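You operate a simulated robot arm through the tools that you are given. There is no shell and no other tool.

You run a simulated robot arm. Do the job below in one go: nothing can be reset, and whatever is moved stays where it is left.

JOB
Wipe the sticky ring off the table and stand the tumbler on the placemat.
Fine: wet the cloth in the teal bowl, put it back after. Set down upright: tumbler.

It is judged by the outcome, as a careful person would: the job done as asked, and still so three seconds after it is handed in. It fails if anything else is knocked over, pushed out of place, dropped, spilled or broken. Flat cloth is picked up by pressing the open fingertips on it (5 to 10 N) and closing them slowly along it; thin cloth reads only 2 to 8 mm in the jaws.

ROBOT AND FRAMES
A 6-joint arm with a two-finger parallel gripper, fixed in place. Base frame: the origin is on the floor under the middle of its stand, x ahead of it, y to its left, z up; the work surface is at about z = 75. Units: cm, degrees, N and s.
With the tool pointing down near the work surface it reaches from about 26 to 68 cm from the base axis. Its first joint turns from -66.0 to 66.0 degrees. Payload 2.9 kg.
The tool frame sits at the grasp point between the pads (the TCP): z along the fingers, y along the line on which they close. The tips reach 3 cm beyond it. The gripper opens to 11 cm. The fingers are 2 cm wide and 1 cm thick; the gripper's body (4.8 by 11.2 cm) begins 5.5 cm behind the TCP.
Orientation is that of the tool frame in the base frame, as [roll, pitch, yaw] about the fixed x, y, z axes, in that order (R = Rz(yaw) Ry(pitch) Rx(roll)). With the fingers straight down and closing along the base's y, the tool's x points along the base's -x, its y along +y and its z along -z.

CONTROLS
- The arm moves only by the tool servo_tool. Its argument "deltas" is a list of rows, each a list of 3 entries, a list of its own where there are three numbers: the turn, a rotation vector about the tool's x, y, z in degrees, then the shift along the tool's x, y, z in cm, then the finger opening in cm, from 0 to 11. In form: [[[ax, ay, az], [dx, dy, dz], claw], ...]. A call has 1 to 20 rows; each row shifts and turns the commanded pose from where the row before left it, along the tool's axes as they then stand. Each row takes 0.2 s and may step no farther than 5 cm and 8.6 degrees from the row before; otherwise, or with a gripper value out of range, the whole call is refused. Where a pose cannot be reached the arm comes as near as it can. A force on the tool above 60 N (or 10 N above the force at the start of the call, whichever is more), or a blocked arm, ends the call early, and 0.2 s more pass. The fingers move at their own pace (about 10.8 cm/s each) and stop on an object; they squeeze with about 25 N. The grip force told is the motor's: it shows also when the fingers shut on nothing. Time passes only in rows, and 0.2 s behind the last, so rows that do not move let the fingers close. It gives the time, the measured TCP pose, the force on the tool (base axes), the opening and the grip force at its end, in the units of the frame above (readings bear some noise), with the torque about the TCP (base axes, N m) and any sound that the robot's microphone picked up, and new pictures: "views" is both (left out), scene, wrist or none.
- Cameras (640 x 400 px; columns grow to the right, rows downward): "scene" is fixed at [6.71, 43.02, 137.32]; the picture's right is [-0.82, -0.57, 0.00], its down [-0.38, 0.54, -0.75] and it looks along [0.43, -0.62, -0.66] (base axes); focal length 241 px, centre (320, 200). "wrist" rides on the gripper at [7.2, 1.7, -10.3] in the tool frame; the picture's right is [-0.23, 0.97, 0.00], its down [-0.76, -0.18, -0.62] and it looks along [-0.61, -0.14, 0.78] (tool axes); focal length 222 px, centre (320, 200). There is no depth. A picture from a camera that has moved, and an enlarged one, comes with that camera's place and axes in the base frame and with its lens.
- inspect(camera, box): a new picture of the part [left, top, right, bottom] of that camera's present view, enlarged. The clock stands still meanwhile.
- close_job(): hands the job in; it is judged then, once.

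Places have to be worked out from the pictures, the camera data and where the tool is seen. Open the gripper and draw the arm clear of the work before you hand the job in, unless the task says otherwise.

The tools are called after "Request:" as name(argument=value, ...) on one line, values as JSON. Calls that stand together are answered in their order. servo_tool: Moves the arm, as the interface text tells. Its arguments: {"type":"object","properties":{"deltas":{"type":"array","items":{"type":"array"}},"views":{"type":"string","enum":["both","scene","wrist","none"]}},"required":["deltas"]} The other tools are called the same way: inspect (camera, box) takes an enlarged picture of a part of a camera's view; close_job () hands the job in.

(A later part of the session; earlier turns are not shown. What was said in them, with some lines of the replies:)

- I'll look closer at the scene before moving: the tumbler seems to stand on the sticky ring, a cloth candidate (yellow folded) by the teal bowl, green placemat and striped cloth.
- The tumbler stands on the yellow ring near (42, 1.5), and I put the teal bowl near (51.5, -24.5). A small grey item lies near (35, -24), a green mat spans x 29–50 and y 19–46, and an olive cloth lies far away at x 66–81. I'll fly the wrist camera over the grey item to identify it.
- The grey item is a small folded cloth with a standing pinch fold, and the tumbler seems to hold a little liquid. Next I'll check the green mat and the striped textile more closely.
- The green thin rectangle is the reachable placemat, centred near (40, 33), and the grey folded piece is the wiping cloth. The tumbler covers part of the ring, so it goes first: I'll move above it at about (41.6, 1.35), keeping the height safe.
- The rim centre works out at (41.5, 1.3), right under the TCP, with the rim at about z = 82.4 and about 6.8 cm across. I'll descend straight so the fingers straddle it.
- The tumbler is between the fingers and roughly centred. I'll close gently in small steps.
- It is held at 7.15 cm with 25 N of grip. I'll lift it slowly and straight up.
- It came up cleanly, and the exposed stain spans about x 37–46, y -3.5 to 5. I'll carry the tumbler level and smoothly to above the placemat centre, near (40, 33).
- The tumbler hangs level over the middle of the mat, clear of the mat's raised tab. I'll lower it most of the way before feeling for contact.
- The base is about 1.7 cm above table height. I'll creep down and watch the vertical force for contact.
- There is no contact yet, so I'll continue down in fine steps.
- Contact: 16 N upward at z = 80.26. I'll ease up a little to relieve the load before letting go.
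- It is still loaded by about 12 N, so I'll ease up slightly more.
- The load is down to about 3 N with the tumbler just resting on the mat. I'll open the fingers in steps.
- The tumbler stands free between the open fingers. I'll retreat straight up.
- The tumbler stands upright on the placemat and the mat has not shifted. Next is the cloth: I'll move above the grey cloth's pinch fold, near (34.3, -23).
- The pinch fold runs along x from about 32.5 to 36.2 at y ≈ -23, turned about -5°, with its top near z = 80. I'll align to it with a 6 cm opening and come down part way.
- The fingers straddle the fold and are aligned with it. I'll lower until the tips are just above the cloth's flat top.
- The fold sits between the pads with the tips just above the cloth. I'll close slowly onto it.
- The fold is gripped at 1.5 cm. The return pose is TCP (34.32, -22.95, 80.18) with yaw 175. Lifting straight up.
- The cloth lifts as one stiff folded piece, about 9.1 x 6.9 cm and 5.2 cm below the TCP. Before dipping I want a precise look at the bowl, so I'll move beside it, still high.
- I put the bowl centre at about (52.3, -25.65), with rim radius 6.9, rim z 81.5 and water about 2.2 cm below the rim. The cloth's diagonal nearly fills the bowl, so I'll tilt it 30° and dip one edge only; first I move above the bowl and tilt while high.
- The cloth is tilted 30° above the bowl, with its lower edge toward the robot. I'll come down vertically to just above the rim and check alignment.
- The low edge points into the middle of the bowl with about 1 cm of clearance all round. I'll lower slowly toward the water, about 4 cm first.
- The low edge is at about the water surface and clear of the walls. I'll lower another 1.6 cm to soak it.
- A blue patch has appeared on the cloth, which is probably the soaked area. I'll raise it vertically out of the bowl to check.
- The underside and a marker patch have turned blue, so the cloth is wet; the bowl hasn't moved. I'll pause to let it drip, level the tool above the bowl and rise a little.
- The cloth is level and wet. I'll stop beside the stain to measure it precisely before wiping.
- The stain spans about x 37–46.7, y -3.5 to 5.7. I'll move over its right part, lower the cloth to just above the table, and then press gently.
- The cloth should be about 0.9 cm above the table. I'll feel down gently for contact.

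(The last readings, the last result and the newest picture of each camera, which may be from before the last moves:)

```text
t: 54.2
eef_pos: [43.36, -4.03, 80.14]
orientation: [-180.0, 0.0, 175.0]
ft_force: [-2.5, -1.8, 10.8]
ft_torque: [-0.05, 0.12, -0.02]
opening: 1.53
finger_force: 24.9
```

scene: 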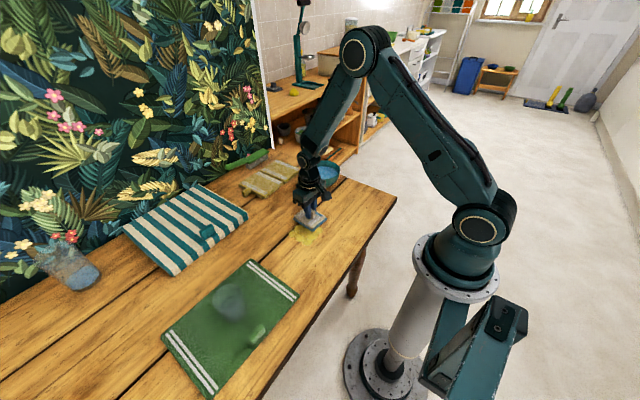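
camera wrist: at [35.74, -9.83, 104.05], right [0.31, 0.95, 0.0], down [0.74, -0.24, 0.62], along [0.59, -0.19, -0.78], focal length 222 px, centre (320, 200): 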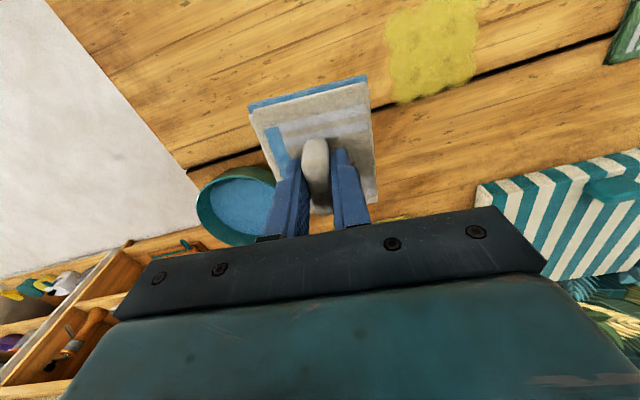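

Contact is about 10 N at z = 80.14. I'll begin wiping with a stroke along +y over the far half of the stain.

Request:
servo_tool(deltas=[[[0, 0, 0], [0.04, 0.5, -0.03], 0], [[0, 0, 0], [0.087, 1.0, 0], 0], [[0, 0, 0], [0.087, 1.0, 0], 0], [[0, 0, 0], [0.087, 1.0, 0], 0], [[0, 0, 0], [0.087, 1.0, 0], 0], [[0, 0, 0], [0.087, 1.0, 0], 0], [[0, 0, 0], [0.087, 1.0, 0], 0], [[0, 0, 0], [0.087, 1.0, 0], 0], [[0, 0, 0], [0.087, 1.0, 0], 0], [[0, 0, 0], [0.087, 1.0, 0], 0], [[0, 0, 0], [0.04, 0.5, 0], 0], [[0, 0, 0], [0, 0, 0], 0]], views="both")

Request:
inspect(camera="scene", box=[255, 180, 375, 270])

Request:
inspect(camera="wrist", box=[180, 0, 460, 220])

```text
t: 56.8
eef_pos: [43.25, 6.19, 80.16]
orientation: [180.0, -0.1, 175.1]
ft_force: [-2.2, -4.6, 9.2]
ft_torque: [-0.08, -0.08, -0.1]
opening: 1.52
finger_force: 24.9
camera wrist: at [36.16, 8.41, 90.51], right [0.31, 0.95, 0.0], down [0.74, -0.24, 0.62], along [0.59, -0.19, -0.78], focal length 222 px, centre (320, 200)
```

scene: 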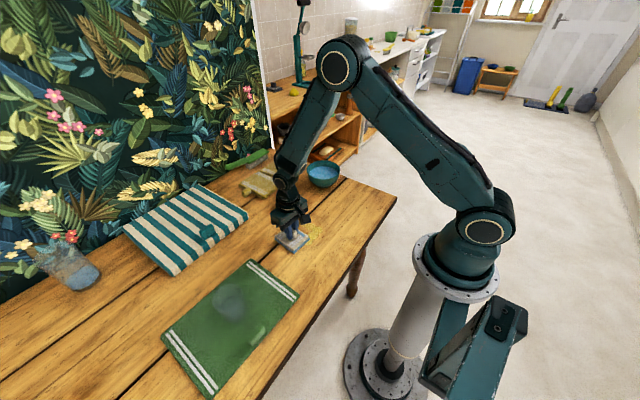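
wrist: 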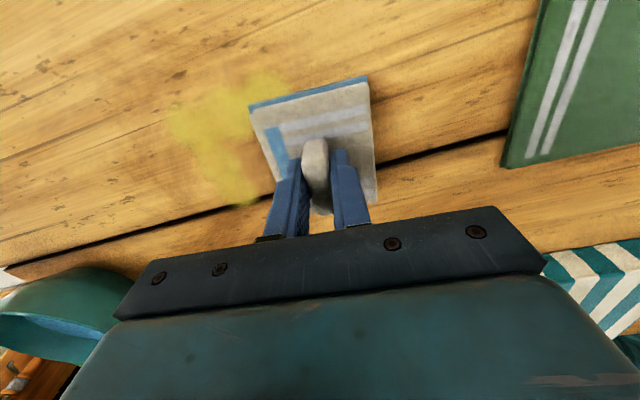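

```text
4.44 times, centred on (315, 225) of scene
camera zoom: at [6.7, 43.01, 137.33], right [-0.82, -0.57, 0.0], down [-0.38, 0.54, -0.75], along [0.43, -0.62, -0.66], focal length 1070 px, centre (342, 89)
```

zoom: 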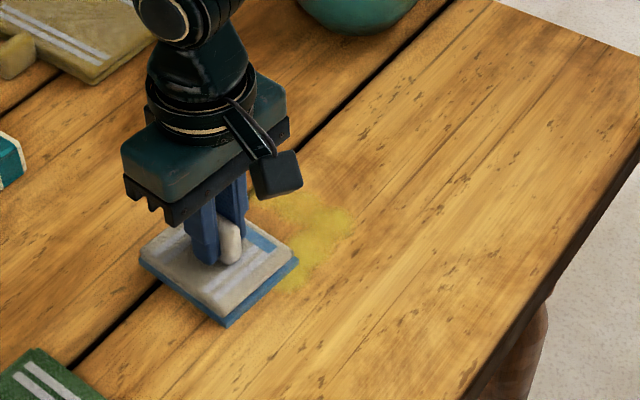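

```text
1.82 times, centred on (320, 110) of wrist
camera zoom: at [36.16, 8.41, 90.51], right [0.31, 0.95, 0.0], down [0.74, -0.24, 0.62], along [0.59, -0.19, -0.78], focal length 404 px, centre (320, 364)
```

zoom: 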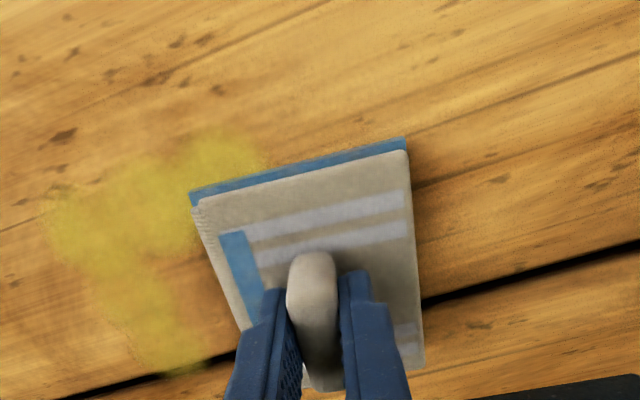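

The stain fades where the cloth passes. I'll continue with the return stroke, then shift toward the robot and stroke again.

Request:
servo_tool(deltas=[[[0, 0, 0], [-0.087, -1.0, 0], 0], [[0, 0, 0], [-0.087, -1.0, 0], 0], [[0, 0, 0], [-0.087, -1.0, 0], 0], [[0, 0, 0], [-0.087, -1.0, 0], 0], [[0, 0, 0], [-0.087, -1.0, 0], 0], [[0, 0, 0], [-0.087, -1.0, 0], 0], [[0, 0, 0], [-0.087, -1.0, 0], 0], [[0, 0, 0], [-0.087, -1.0, 0], 0], [[0, 0, 0], [-0.087, -1.0, 0], 0], [[0, 0, 0], [-0.087, -1.0, 0], 0], [[0, 0, 0], [-0.087, -1.0, 0], 0], [[0, 0, 0], [1.0, -0.087, 0], 0], [[0, 0, 0], [1.0, -0.087, 0], 0], [[0, 0, 0], [1.0, -0.087, 0], 0], [[0, 0, 0], [0.5, -0.04, 0], 0], [[0, 0, 0], [0, 0, 0], 0]], views="both")

Request:
inspect(camera="wrist", box=[300, 0, 580, 220])

```text
t: 60.2
eef_pos: [39.94, -4.92, 80.07]
orientation: [-179.9, 0.1, 175.0]
ft_force: [3.0, 0.0, 6.1]
ft_torque: [-0.01, 0.02, -0.01]
opening: 1.54
finger_force: 24.9
camera wrist: at [32.75, -2.64, 90.48], right [0.31, 0.95, 0.0], down [0.74, -0.24, 0.62], along [0.59, -0.19, -0.78], focal length 222 px, centre (320, 200)
```

scene: 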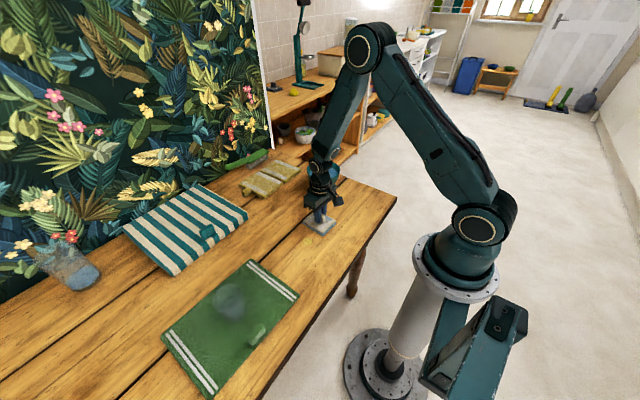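
wrist: 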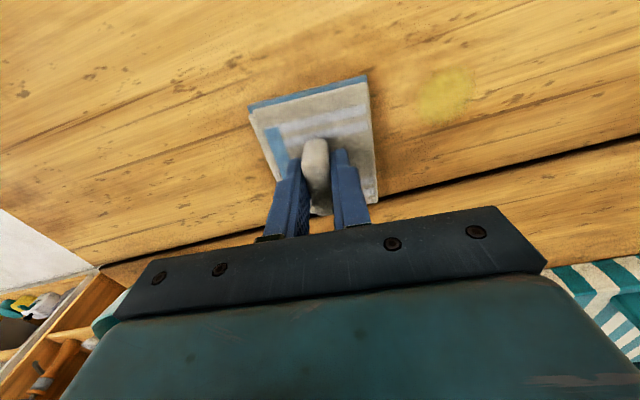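

```text
1.82 times, centred on (440, 110) of wrist
camera zoom: at [32.75, -2.64, 90.48], right [0.31, 0.95, 0.0], down [0.74, -0.24, 0.62], along [0.59, -0.19, -0.78], focal length 404 px, centre (102, 364)
```

zoom: 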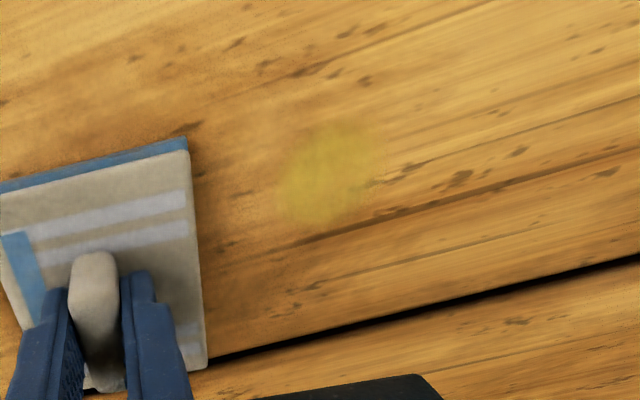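

Only a small yellow patch is left near (38.9, 4). I'll stroke +y along this nearer line over it.

Request:
servo_tool(deltas=[[[0, 0, 0], [0.15, 0.5, 0.02], 0], [[0, 0, 0], [0.15, 1.0, 0], 0], [[0, 0, 0], [0.15, 1.0, 0], 0], [[0, 0, 0], [0.15, 1.0, 0], 0], [[0, 0, 0], [0.15, 1.0, 0], 0], [[0, 0, 0], [0.087, 1.0, 0], 0], [[0, 0, 0], [0.087, 1.0, 0], 0], [[0, 0, 0], [0.087, 1.0, 0], 0], [[0, 0, 0], [0.087, 1.0, 0], 0], [[0, 0, 0], [0.087, 1.0, 0], 0], [[0, 0, 0], [0.087, 1.0, 0], 0], [[0, 0, 0], [0.087, 1.0, 0], 0], [[0, 0, 0], [0, 0, 0], 0], [[0, 0, 0], [0, 0, 0], 0]], views="both")

Request:
inspect(camera="wrist", box=[120, 0, 400, 220])

Request:
inspect(camera="scene", box=[255, 180, 375, 270])

```text
t: 63.2
eef_pos: [39.6, 6.7, 80.07]
orientation: [-180.0, -0.1, 174.9]
ft_force: [-0.4, -7.4, 21.4]
ft_torque: [-0.16, 0.11, -0.08]
opening: 1.55
finger_force: 24.8
camera wrist: at [32.41, 8.97, 90.41], right [0.31, 0.95, 0.0], down [0.74, -0.24, 0.62], along [0.59, -0.19, -0.78], focal length 222 px, centre (320, 200)
```

scene: 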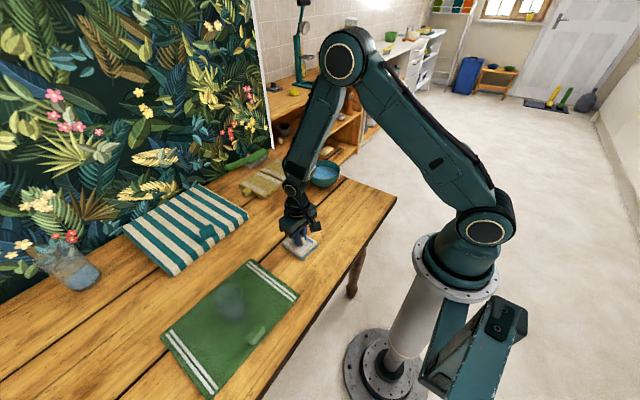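
wrist: 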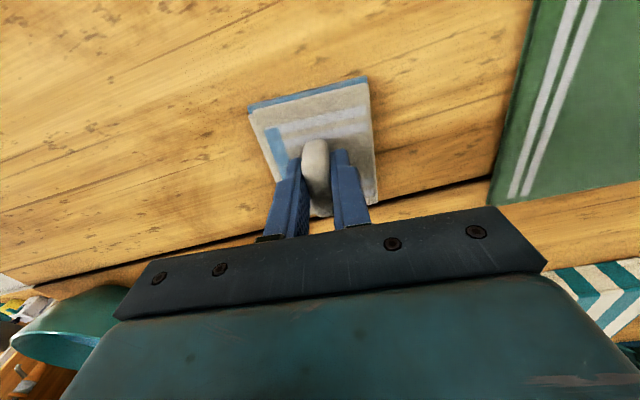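

```text
1.82 times, centred on (260, 110) of wrist
camera zoom: at [32.41, 8.97, 90.41], right [0.31, 0.95, 0.0], down [0.74, -0.24, 0.62], along [0.59, -0.19, -0.78], focal length 404 px, centre (429, 364)
```

zoom: 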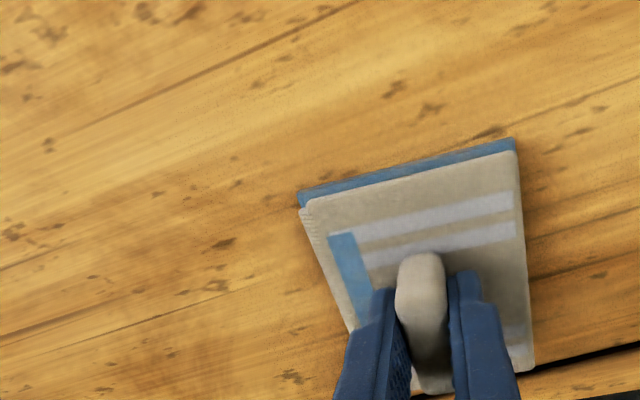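

```text
4.44 times, centred on (315, 225) of scene
camera zoom: at [6.69, 43.0, 137.33], right [-0.82, -0.57, 0.0], down [-0.38, 0.54, -0.75], along [0.43, -0.62, -0.66], focal length 1070 px, centre (342, 89)
```

zoom: 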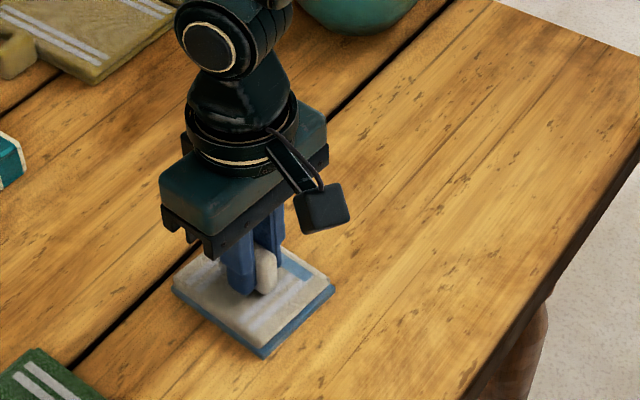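

No yellow remains visible. I'll ease the pressure a little and make one more overlapping return stroke to be sure nothing is left under the cloth.

Request:
servo_tool(deltas=[[[0, 0, 0], [0, -0.5, -0.06], 0], [[0, 0, 0], [-0.3, -1.0, 0], 0], [[0, 0, 0], [-0.3, -1.0, 0], 0], [[0, 0, 0], [-0.3, -1.0, 0], 0], [[0, 0, 0], [-0.3, -1.0, 0], 0], [[0, 0, 0], [-0.3, -1.0, 0], 0], [[0, 0, 0], [-0.3, -1.0, 0], 0], [[0, 0, 0], [-0.3, -1.0, 0], 0], [[0, 0, 0], [-0.3, -1.0, 0], 0], [[0, 0, 0], [-0.3, -1.0, 0], 0], [[0, 0, 0], [-0.3, -1.0, 0], 0], [[0, 0, 0], [0, 0, 0], 0]], views="both")

Request:
inspect(camera="wrist", box=[240, 0, 600, 220])

Request:
inspect(camera="scene", box=[255, 180, 375, 270])

```text
t: 65.8
eef_pos: [41.68, -4.12, 80.32]
orientation: [-180.0, -0.1, 175.0]
ft_force: [-0.4, 0.1, -0.2]
ft_torque: [0.02, -0.05, 0.01]
opening: 1.52
finger_force: 25.2
camera wrist: at [34.41, -1.83, 90.61], right [0.31, 0.95, 0.0], down [0.74, -0.24, 0.62], along [0.59, -0.19, -0.78], focal length 222 px, centre (320, 200)
```

scene: 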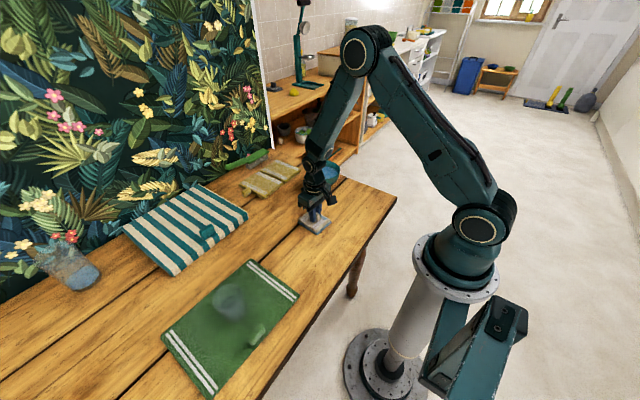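
wrist: 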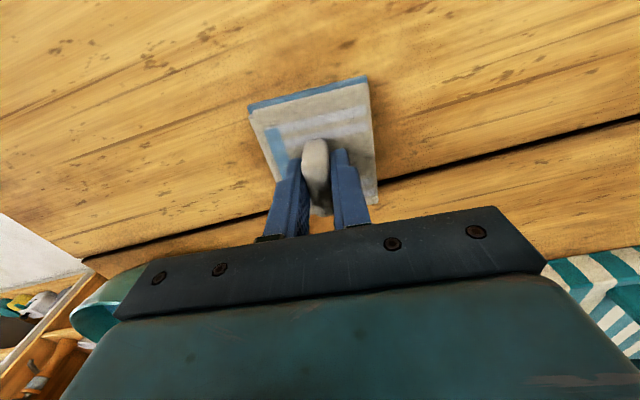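

```text
1.78 times, centred on (420, 110) of wrist
camera zoom: at [34.41, -1.83, 90.61], right [0.31, 0.95, 0.0], down [0.74, -0.24, 0.62], along [0.59, -0.19, -0.78], focal length 395 px, centre (142, 360)
```

zoom: 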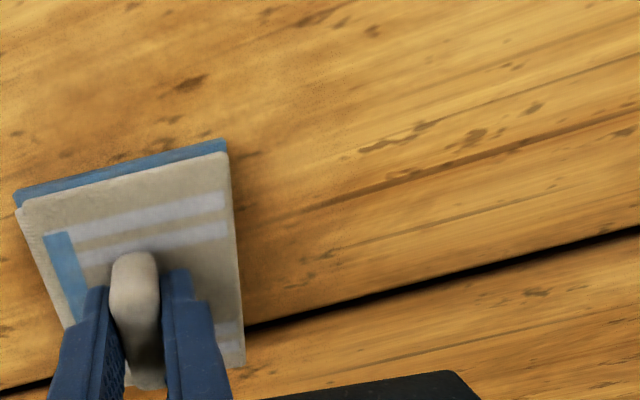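

```text
4.44 times, centred on (315, 225) of scene
camera zoom: at [6.72, 43.02, 137.32], right [-0.82, -0.57, 0.0], down [-0.38, 0.54, -0.75], along [0.43, -0.62, -0.66], focal length 1070 px, centre (342, 89)
```

zoom: 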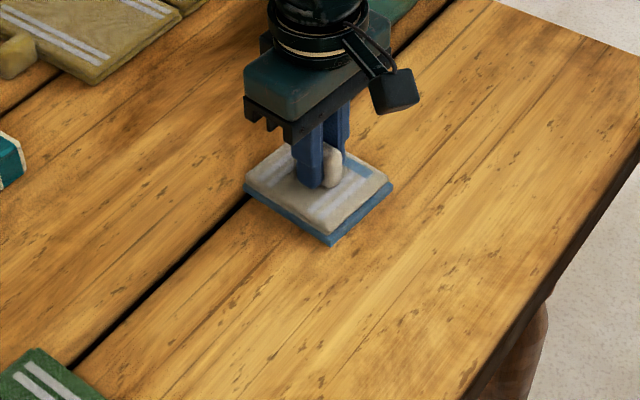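

The table is clean where the ring was. I'll lift the cloth and carry it back toward its original spot, stopping above it.

Request:
servo_tool(deltas=[[[0, 0, 0], [0, 0, -0.5], 0], [[0, 0, 0], [0, 0, -1.5], 0], [[0, 0, 0], [0, 0, -2.5], 0], [[0, 0, 0], [0, 0, -3.0], 0], [[0, 0, 0], [0, 0, -2.5], 0], [[0, 0, 0], [0.4, -1.4, -1.5], 0], [[0, 0, 0], [0.8, -2.8, 0], 0], [[0, 0, 0], [0.95, -3.2, 0], 0], [[0, 0, 0], [0.95, -3.2, 0], 0], [[0, 0, 0], [0.95, -3.2, 0], 0], [[0, 0, 0], [0.8, -2.8, 0], 0], [[0, 0, 0], [0.55, -1.8, 0], 0], [[0, 0, 0], [0.3, -1.0, 0], 0], [[0, 0, 0], [0, 0, 0], 0], [[0, 0, 0], [0, 0, 0], 0]], views="both")

Request:
inspect(camera="wrist", box=[340, 0, 640, 200])

Request:
inspect(camera="scene", box=[265, 170, 405, 260])

```text
t: 69.0
eef_pos: [34.16, -23.05, 91.69]
orientation: [179.9, 0.0, 175.0]
ft_force: [-0.4, 0.2, -1.0]
ft_torque: [0.0, -0.01, 0.0]
opening: 1.55
finger_force: 24.8
camera wrist: at [27.06, -20.66, 102.19], right [0.31, 0.95, 0.0], down [0.74, -0.24, 0.62], along [0.59, -0.19, -0.78], focal length 222 px, centre (320, 200)
```

scene: 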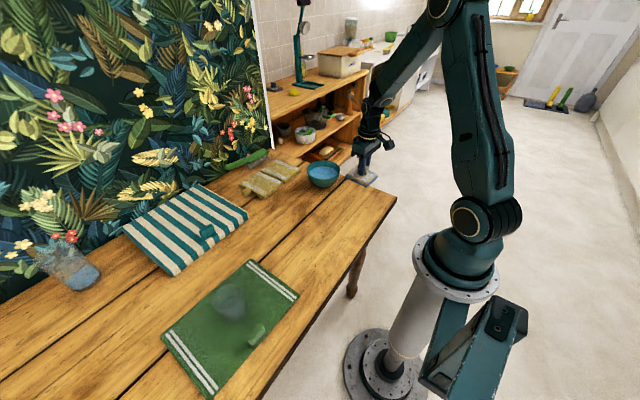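
wrist: 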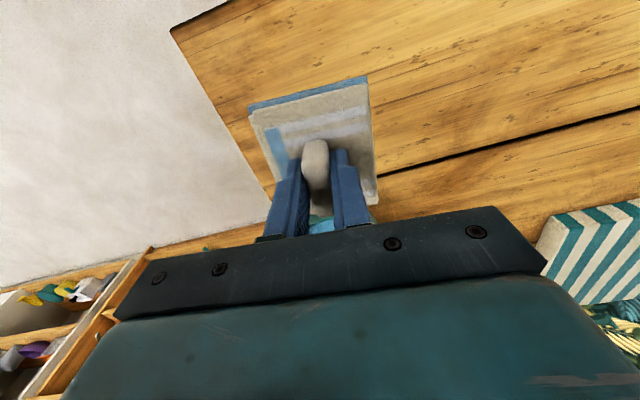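

```text
2.00 times, centred on (490, 100) of wrist
camera zoom: at [27.06, -20.66, 102.19], right [0.31, 0.95, 0.0], down [0.74, -0.24, 0.62], along [0.59, -0.19, -0.78], focal length 444 px, centre (-20, 400)
```

zoom: 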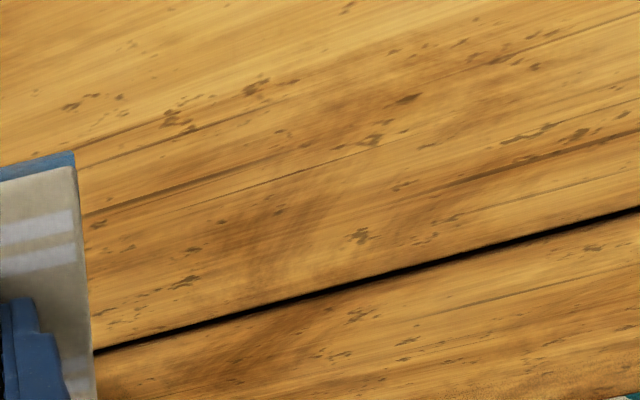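

```text
4.44 times, centred on (335, 215) of scene
camera zoom: at [6.72, 43.02, 137.32], right [-0.82, -0.57, 0.0], down [-0.38, 0.54, -0.75], along [0.43, -0.62, -0.66], focal length 1070 px, centre (253, 133)
```

zoom: 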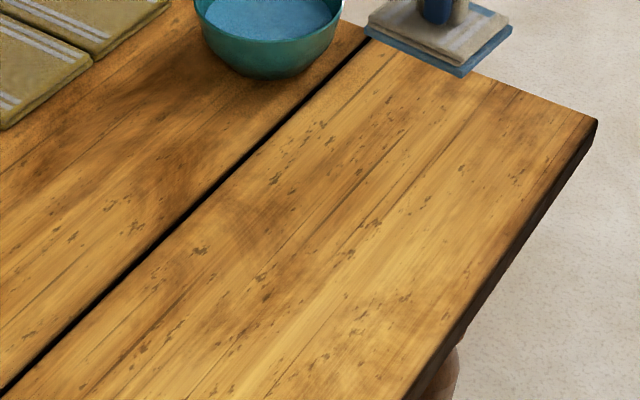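

The ring is completely gone. I'll lower the cloth onto its original spot at (34.32, -22.95), slowing near the table.

Request:
servo_tool(deltas=[[[0, 0, 0], [-0.12, 0.1, 1.0], 0], [[0, 0, 0], [0, 0, 2.0], 0], [[0, 0, 0], [0, 0, 2.5], 0], [[0, 0, 0], [0, 0, 2.5], 0], [[0, 0, 0], [0, 0, 1.8], 0], [[0, 0, 0], [0, 0, 0.8], 0], [[0, 0, 0], [0, 0, 0.4], 0], [[0, 0, 0], [0, 0, 0.15], 0], [[0, 0, 0], [0, 0, 0], 0], [[0, 0, 0], [0, 0, 0], 0]], views="none")

```text
t: 71.2
eef_pos: [34.38, -22.82, 80.53]
orientation: [180.0, 0.0, 175.0]
ft_force: [0.2, 0.1, -0.2]
ft_torque: [-0.03, -0.01, 0.01]
opening: 1.53
finger_force: 25.1
```

There is no contact yet at z = 80.53. I'll take finer steps to touch down.

Request:
servo_tool(deltas=[[[0, 0, 0], [0, 0, 0.15], 0], [[0, 0, 0], [0, 0, 0.1], 0], [[0, 0, 0], [0, 0, 0.06], 0], [[0, 0, 0], [0, 0, 0], 0], [[0, 0, 0], [0, 0, 0], 0]], views="none")

```text
t: 72.4
eef_pos: [34.31, -22.76, 80.19]
orientation: [-179.9, -0.1, 175.0]
ft_force: [0.1, 0.7, -0.2]
ft_torque: [0.02, -0.01, -0.02]
opening: 1.54
finger_force: 24.7
```

Request:
servo_tool(deltas=[[[0, 0, 0], [0, 0, 0.05], 0], [[0, 0, 0], [0, 0, 0.04], 0], [[0, 0, 0], [0, 0, 0], 0], [[0, 0, 0], [0, 0, 0], 0]], views="both")

Request:
inspect(camera="scene", box=[320, 150, 400, 215])

```text
t: 73.4
eef_pos: [34.46, -22.83, 80.09]
orientation: [-180.0, 0.0, 174.9]
ft_force: [0.2, 0.3, -1.0]
ft_torque: [-0.01, 0.0, -0.02]
opening: 1.54
finger_force: 25.0
camera wrist: at [27.19, -20.52, 90.43], right [0.31, 0.95, 0.0], down [0.74, -0.24, 0.62], along [0.59, -0.19, -0.78], focal length 222 px, centre (320, 200)
```

scene: 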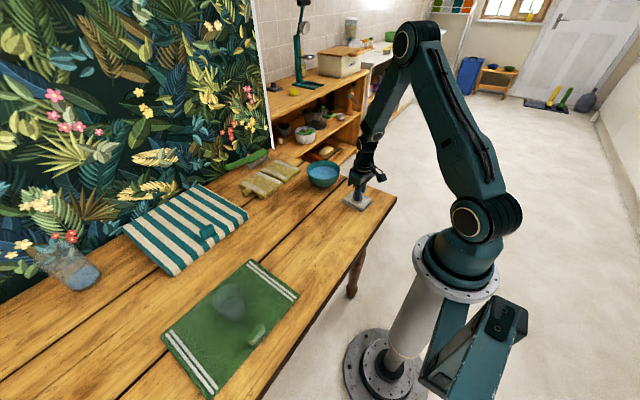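
wrist: 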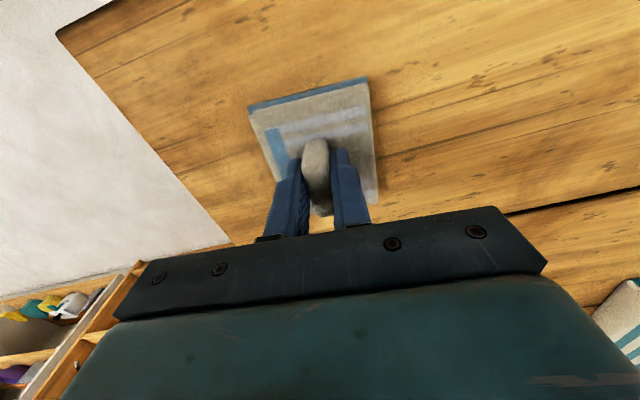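

```text
6.15 times, centred on (360, 182) of scene
camera zoom: at [6.71, 43.02, 137.32], right [-0.82, -0.57, 0.0], down [-0.38, 0.54, -0.75], along [0.43, -0.62, -0.66], focal length 1482 px, centre (74, 308)
```

zoom: 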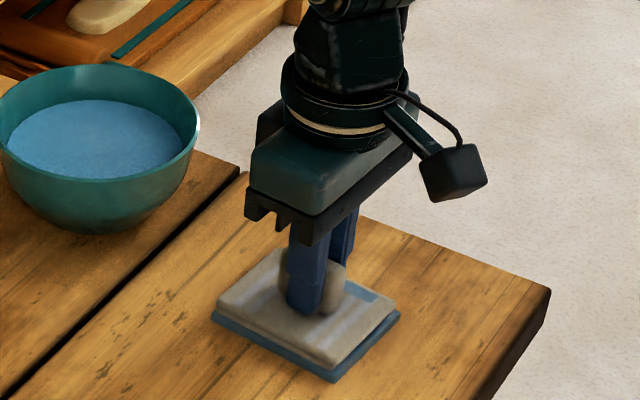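

There is still no contact, and I read about 0.15 cm of offset from the original pose. I'll correct that and continue down in tiny steps.

Request:
servo_tool(deltas=[[[0, 0, 0], [0.12, -0.14, 0], 0], [[0, 0, 0], [0, 0, 0.05], 0], [[0, 0, 0], [0, 0, 0.05], 0], [[0, 0, 0], [0, 0, 0], 0], [[0, 0, 0], [0, 0, 0], 0]], views="none")

Request:
inspect(camera="wrist", box=[220, 60, 420, 220])

```text
t: 74.6
eef_pos: [34.23, -23.01, 80.06]
orientation: [-179.9, 0.1, 175.1]
ft_force: [-3.0, 0.4, 16.0]
ft_torque: [0.04, 0.2, 0.01]
opening: 1.52
finger_force: 25.0
```

```text
2.50 times, centred on (320, 140) of wrist
camera zoom: at [27.04, -20.7, 90.39], right [0.31, 0.95, 0.0], down [0.74, -0.24, 0.62], along [0.59, -0.19, -0.78], focal length 555 px, centre (320, 350)
```

zoom: 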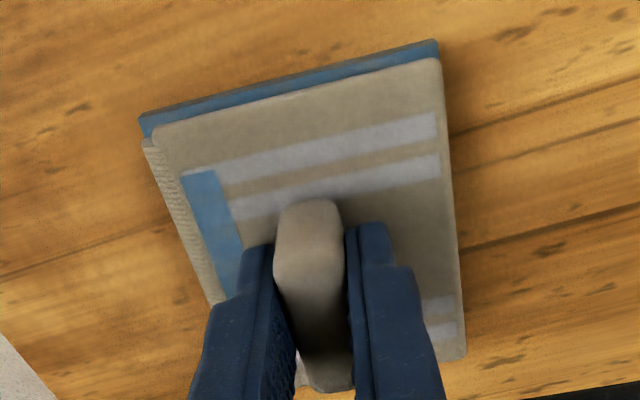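

Contact is 16 N, so the cloth is down in its original spot. I'll ease up slightly and open the fingers.

Request:
servo_tool(deltas=[[[0, 0, 0], [0, 0, -0.08], 0], [[0, 0, 0], [0, 0, 0], 0], [[0, 0, 0], [0, 0, 0], 1.8], [[0, 0, 0], [0, 0, 0], 2.4], [[0, 0, 0], [0, 0, 0], 3.2], [[0, 0, 0], [0, 0, 0], 4.2], [[0, 0, 0], [0, 0, 0], 5], [[0, 0, 0], [0, 0, 0], 5]], views="both")

Request:
inspect(camera="wrist", box=[220, 60, 420, 220])

```text
t: 76.4
eef_pos: [34.33, -22.9, 79.99]
orientation: [180.0, 0.0, 175.0]
ft_force: [-0.1, -0.6, 1.3]
ft_torque: [-0.02, -0.03, 0.0]
opening: 4.98
finger_force: 0.1
camera wrist: at [27.02, -20.65, 90.48], right [0.31, 0.95, 0.0], down [0.74, -0.24, 0.62], along [0.59, -0.19, -0.78], focal length 222 px, centre (320, 200)
```

scene: 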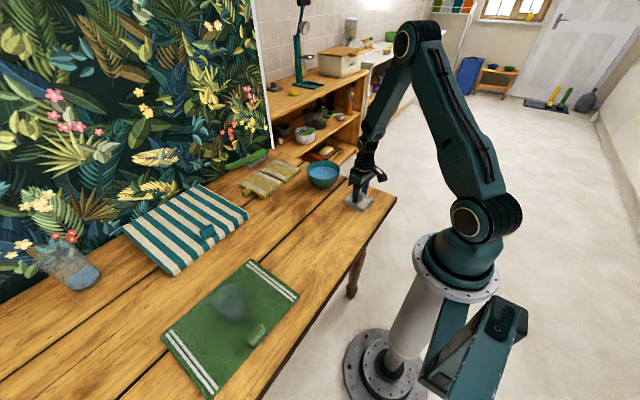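
wrist: 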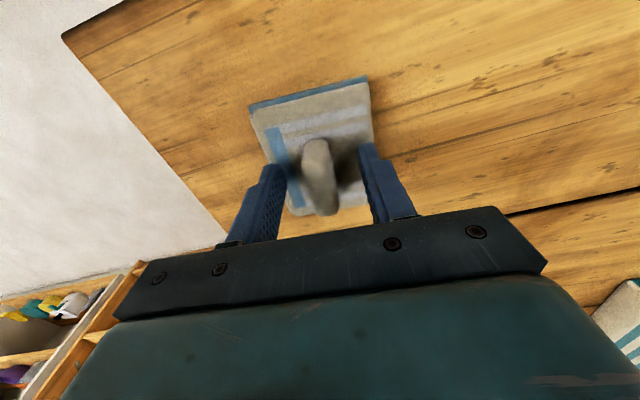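

```text
2.50 times, centred on (320, 140) of wrist
camera zoom: at [27.02, -20.65, 90.48], right [0.31, 0.95, 0.0], down [0.74, -0.24, 0.62], along [0.59, -0.19, -0.78], focal length 555 px, centre (320, 350)
```

zoom: 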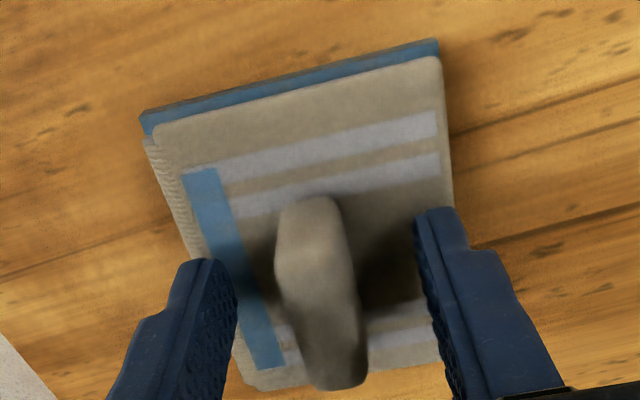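

The cloth lies flat in its place and the fingers are free. I'll rise straight up and return toward the starting pose, clear of everything.

Request:
servo_tool(deltas=[[[0, 0, 0], [0, 0, -0.6], 5], [[0, 0, 0], [0, 0, -1.5], 5], [[0, 0, 0], [0, 0, -2.5], 5], [[0, 0, 0], [0, 0, -3.5], 5], [[0, 0, 0], [0, 0, -4.0], 7], [[0, 0, 0], [0, 0, -4.0], 9], [[0, 0, 0], [0, 0, -4.0], 11], [[0, 0, -5], [0, 0, -4.0], 11], [[0, 0, 0], [0, 3, -3.0], 11], [[0, 0, 0], [0, 4, -2.0], 11], [[0, 0, 0], [-0.5, 4.5, -1.0], 11], [[0, 0, 0], [-0.5, 4.5, -1.0], 11], [[0, 0, 0], [-0.5, 4, -1.0], 11], [[0, 0, 0], [0, 3, 0], 11], [[0, 0, 0], [0, 0, 0], 11], [[0, 0, 0], [0, 0, 0], 11]], views="both")

Request:
inspect(camera="scene", box=[255, 150, 405, 260])

Request:
inspect(camera="scene", box=[150, 240, 310, 400])

Request:
inspect(camera="wrist", box=[80, 0, 480, 250])

```text
t: 79.8
eef_pos: [35.92, 0.12, 112.14]
orientation: [-180.0, 0.0, 179.9]
ft_force: [0.0, 0.3, -0.2]
ft_torque: [0.01, -0.02, 0.0]
opening: 11.01
finger_force: 0.0
camera wrist: at [28.49, 1.8, 122.44], right [0.23, 0.97, 0.0], down [0.76, -0.18, 0.62], along [0.61, -0.14, -0.78], focal length 222 px, centre (320, 200)
```

scene: 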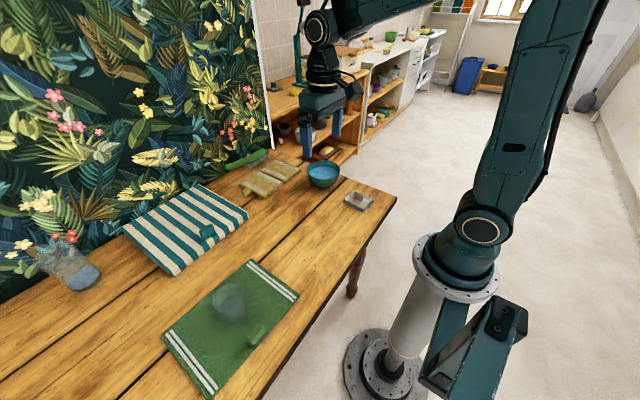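
wrist: 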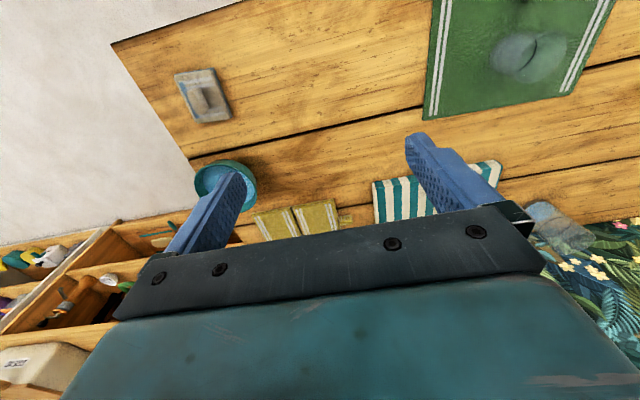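

```text
3.64 times, centred on (330, 205) of scene
camera zoom: at [6.71, 43.02, 137.32], right [-0.82, -0.57, 0.0], down [-0.38, 0.54, -0.75], along [0.43, -0.62, -0.66], focal length 876 px, centre (284, 182)
```

zoom: 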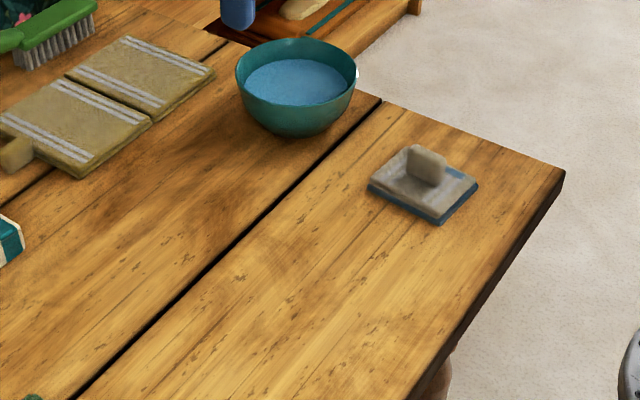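

```text
2.50 times, centred on (230, 320) of scene
camera zoom: at [6.71, 43.02, 137.32], right [-0.82, -0.57, 0.0], down [-0.38, 0.54, -0.75], along [0.43, -0.62, -0.66], focal length 602 px, centre (545, -100)
```

zoom: 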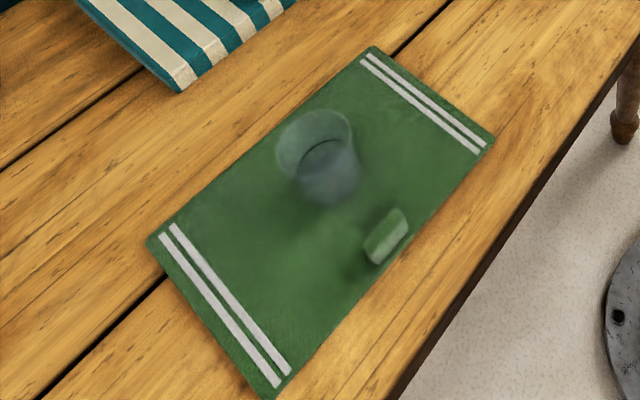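

```text
1.60 times, centred on (280, 125) of wrist
camera zoom: at [28.49, 1.8, 122.44], right [0.23, 0.97, 0.0], down [0.76, -0.18, 0.62], along [0.61, -0.14, -0.78], focal length 355 px, centre (384, 320)
```

zoom: 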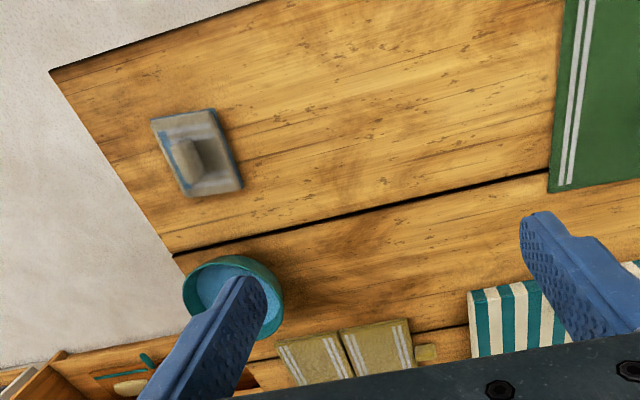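

The table is clean, the tumbler stands upright on the placemat, and the cloth is back in its place. The bowl is undisturbed, and the gripper is open and clear, so I'm handing the job in.

Request:
close_job()

```text
The job is handed in.
```

I wiped the sticky ring off the table and stood the tumbler upright near the middle of the green placemat. I wet the grey cloth in the teal bowl, then put it back where it was, within about a millimetre.

In the last pictures there is no yellow left on the table. The bowl and the other things on the table were where they started, and I saw nothing spilled or knocked over. The gripper is open and the arm is clear of the work.

- **Which items I used:** several cloths looked alike. I took the green rectangle as the placemat and the small folded grey piece as the cloth, because both suited the job and were in easy reach.
- **Cloth still wet:** I let it drip over the bowl for about a second but did not wring it out, so it is damp where it lies.
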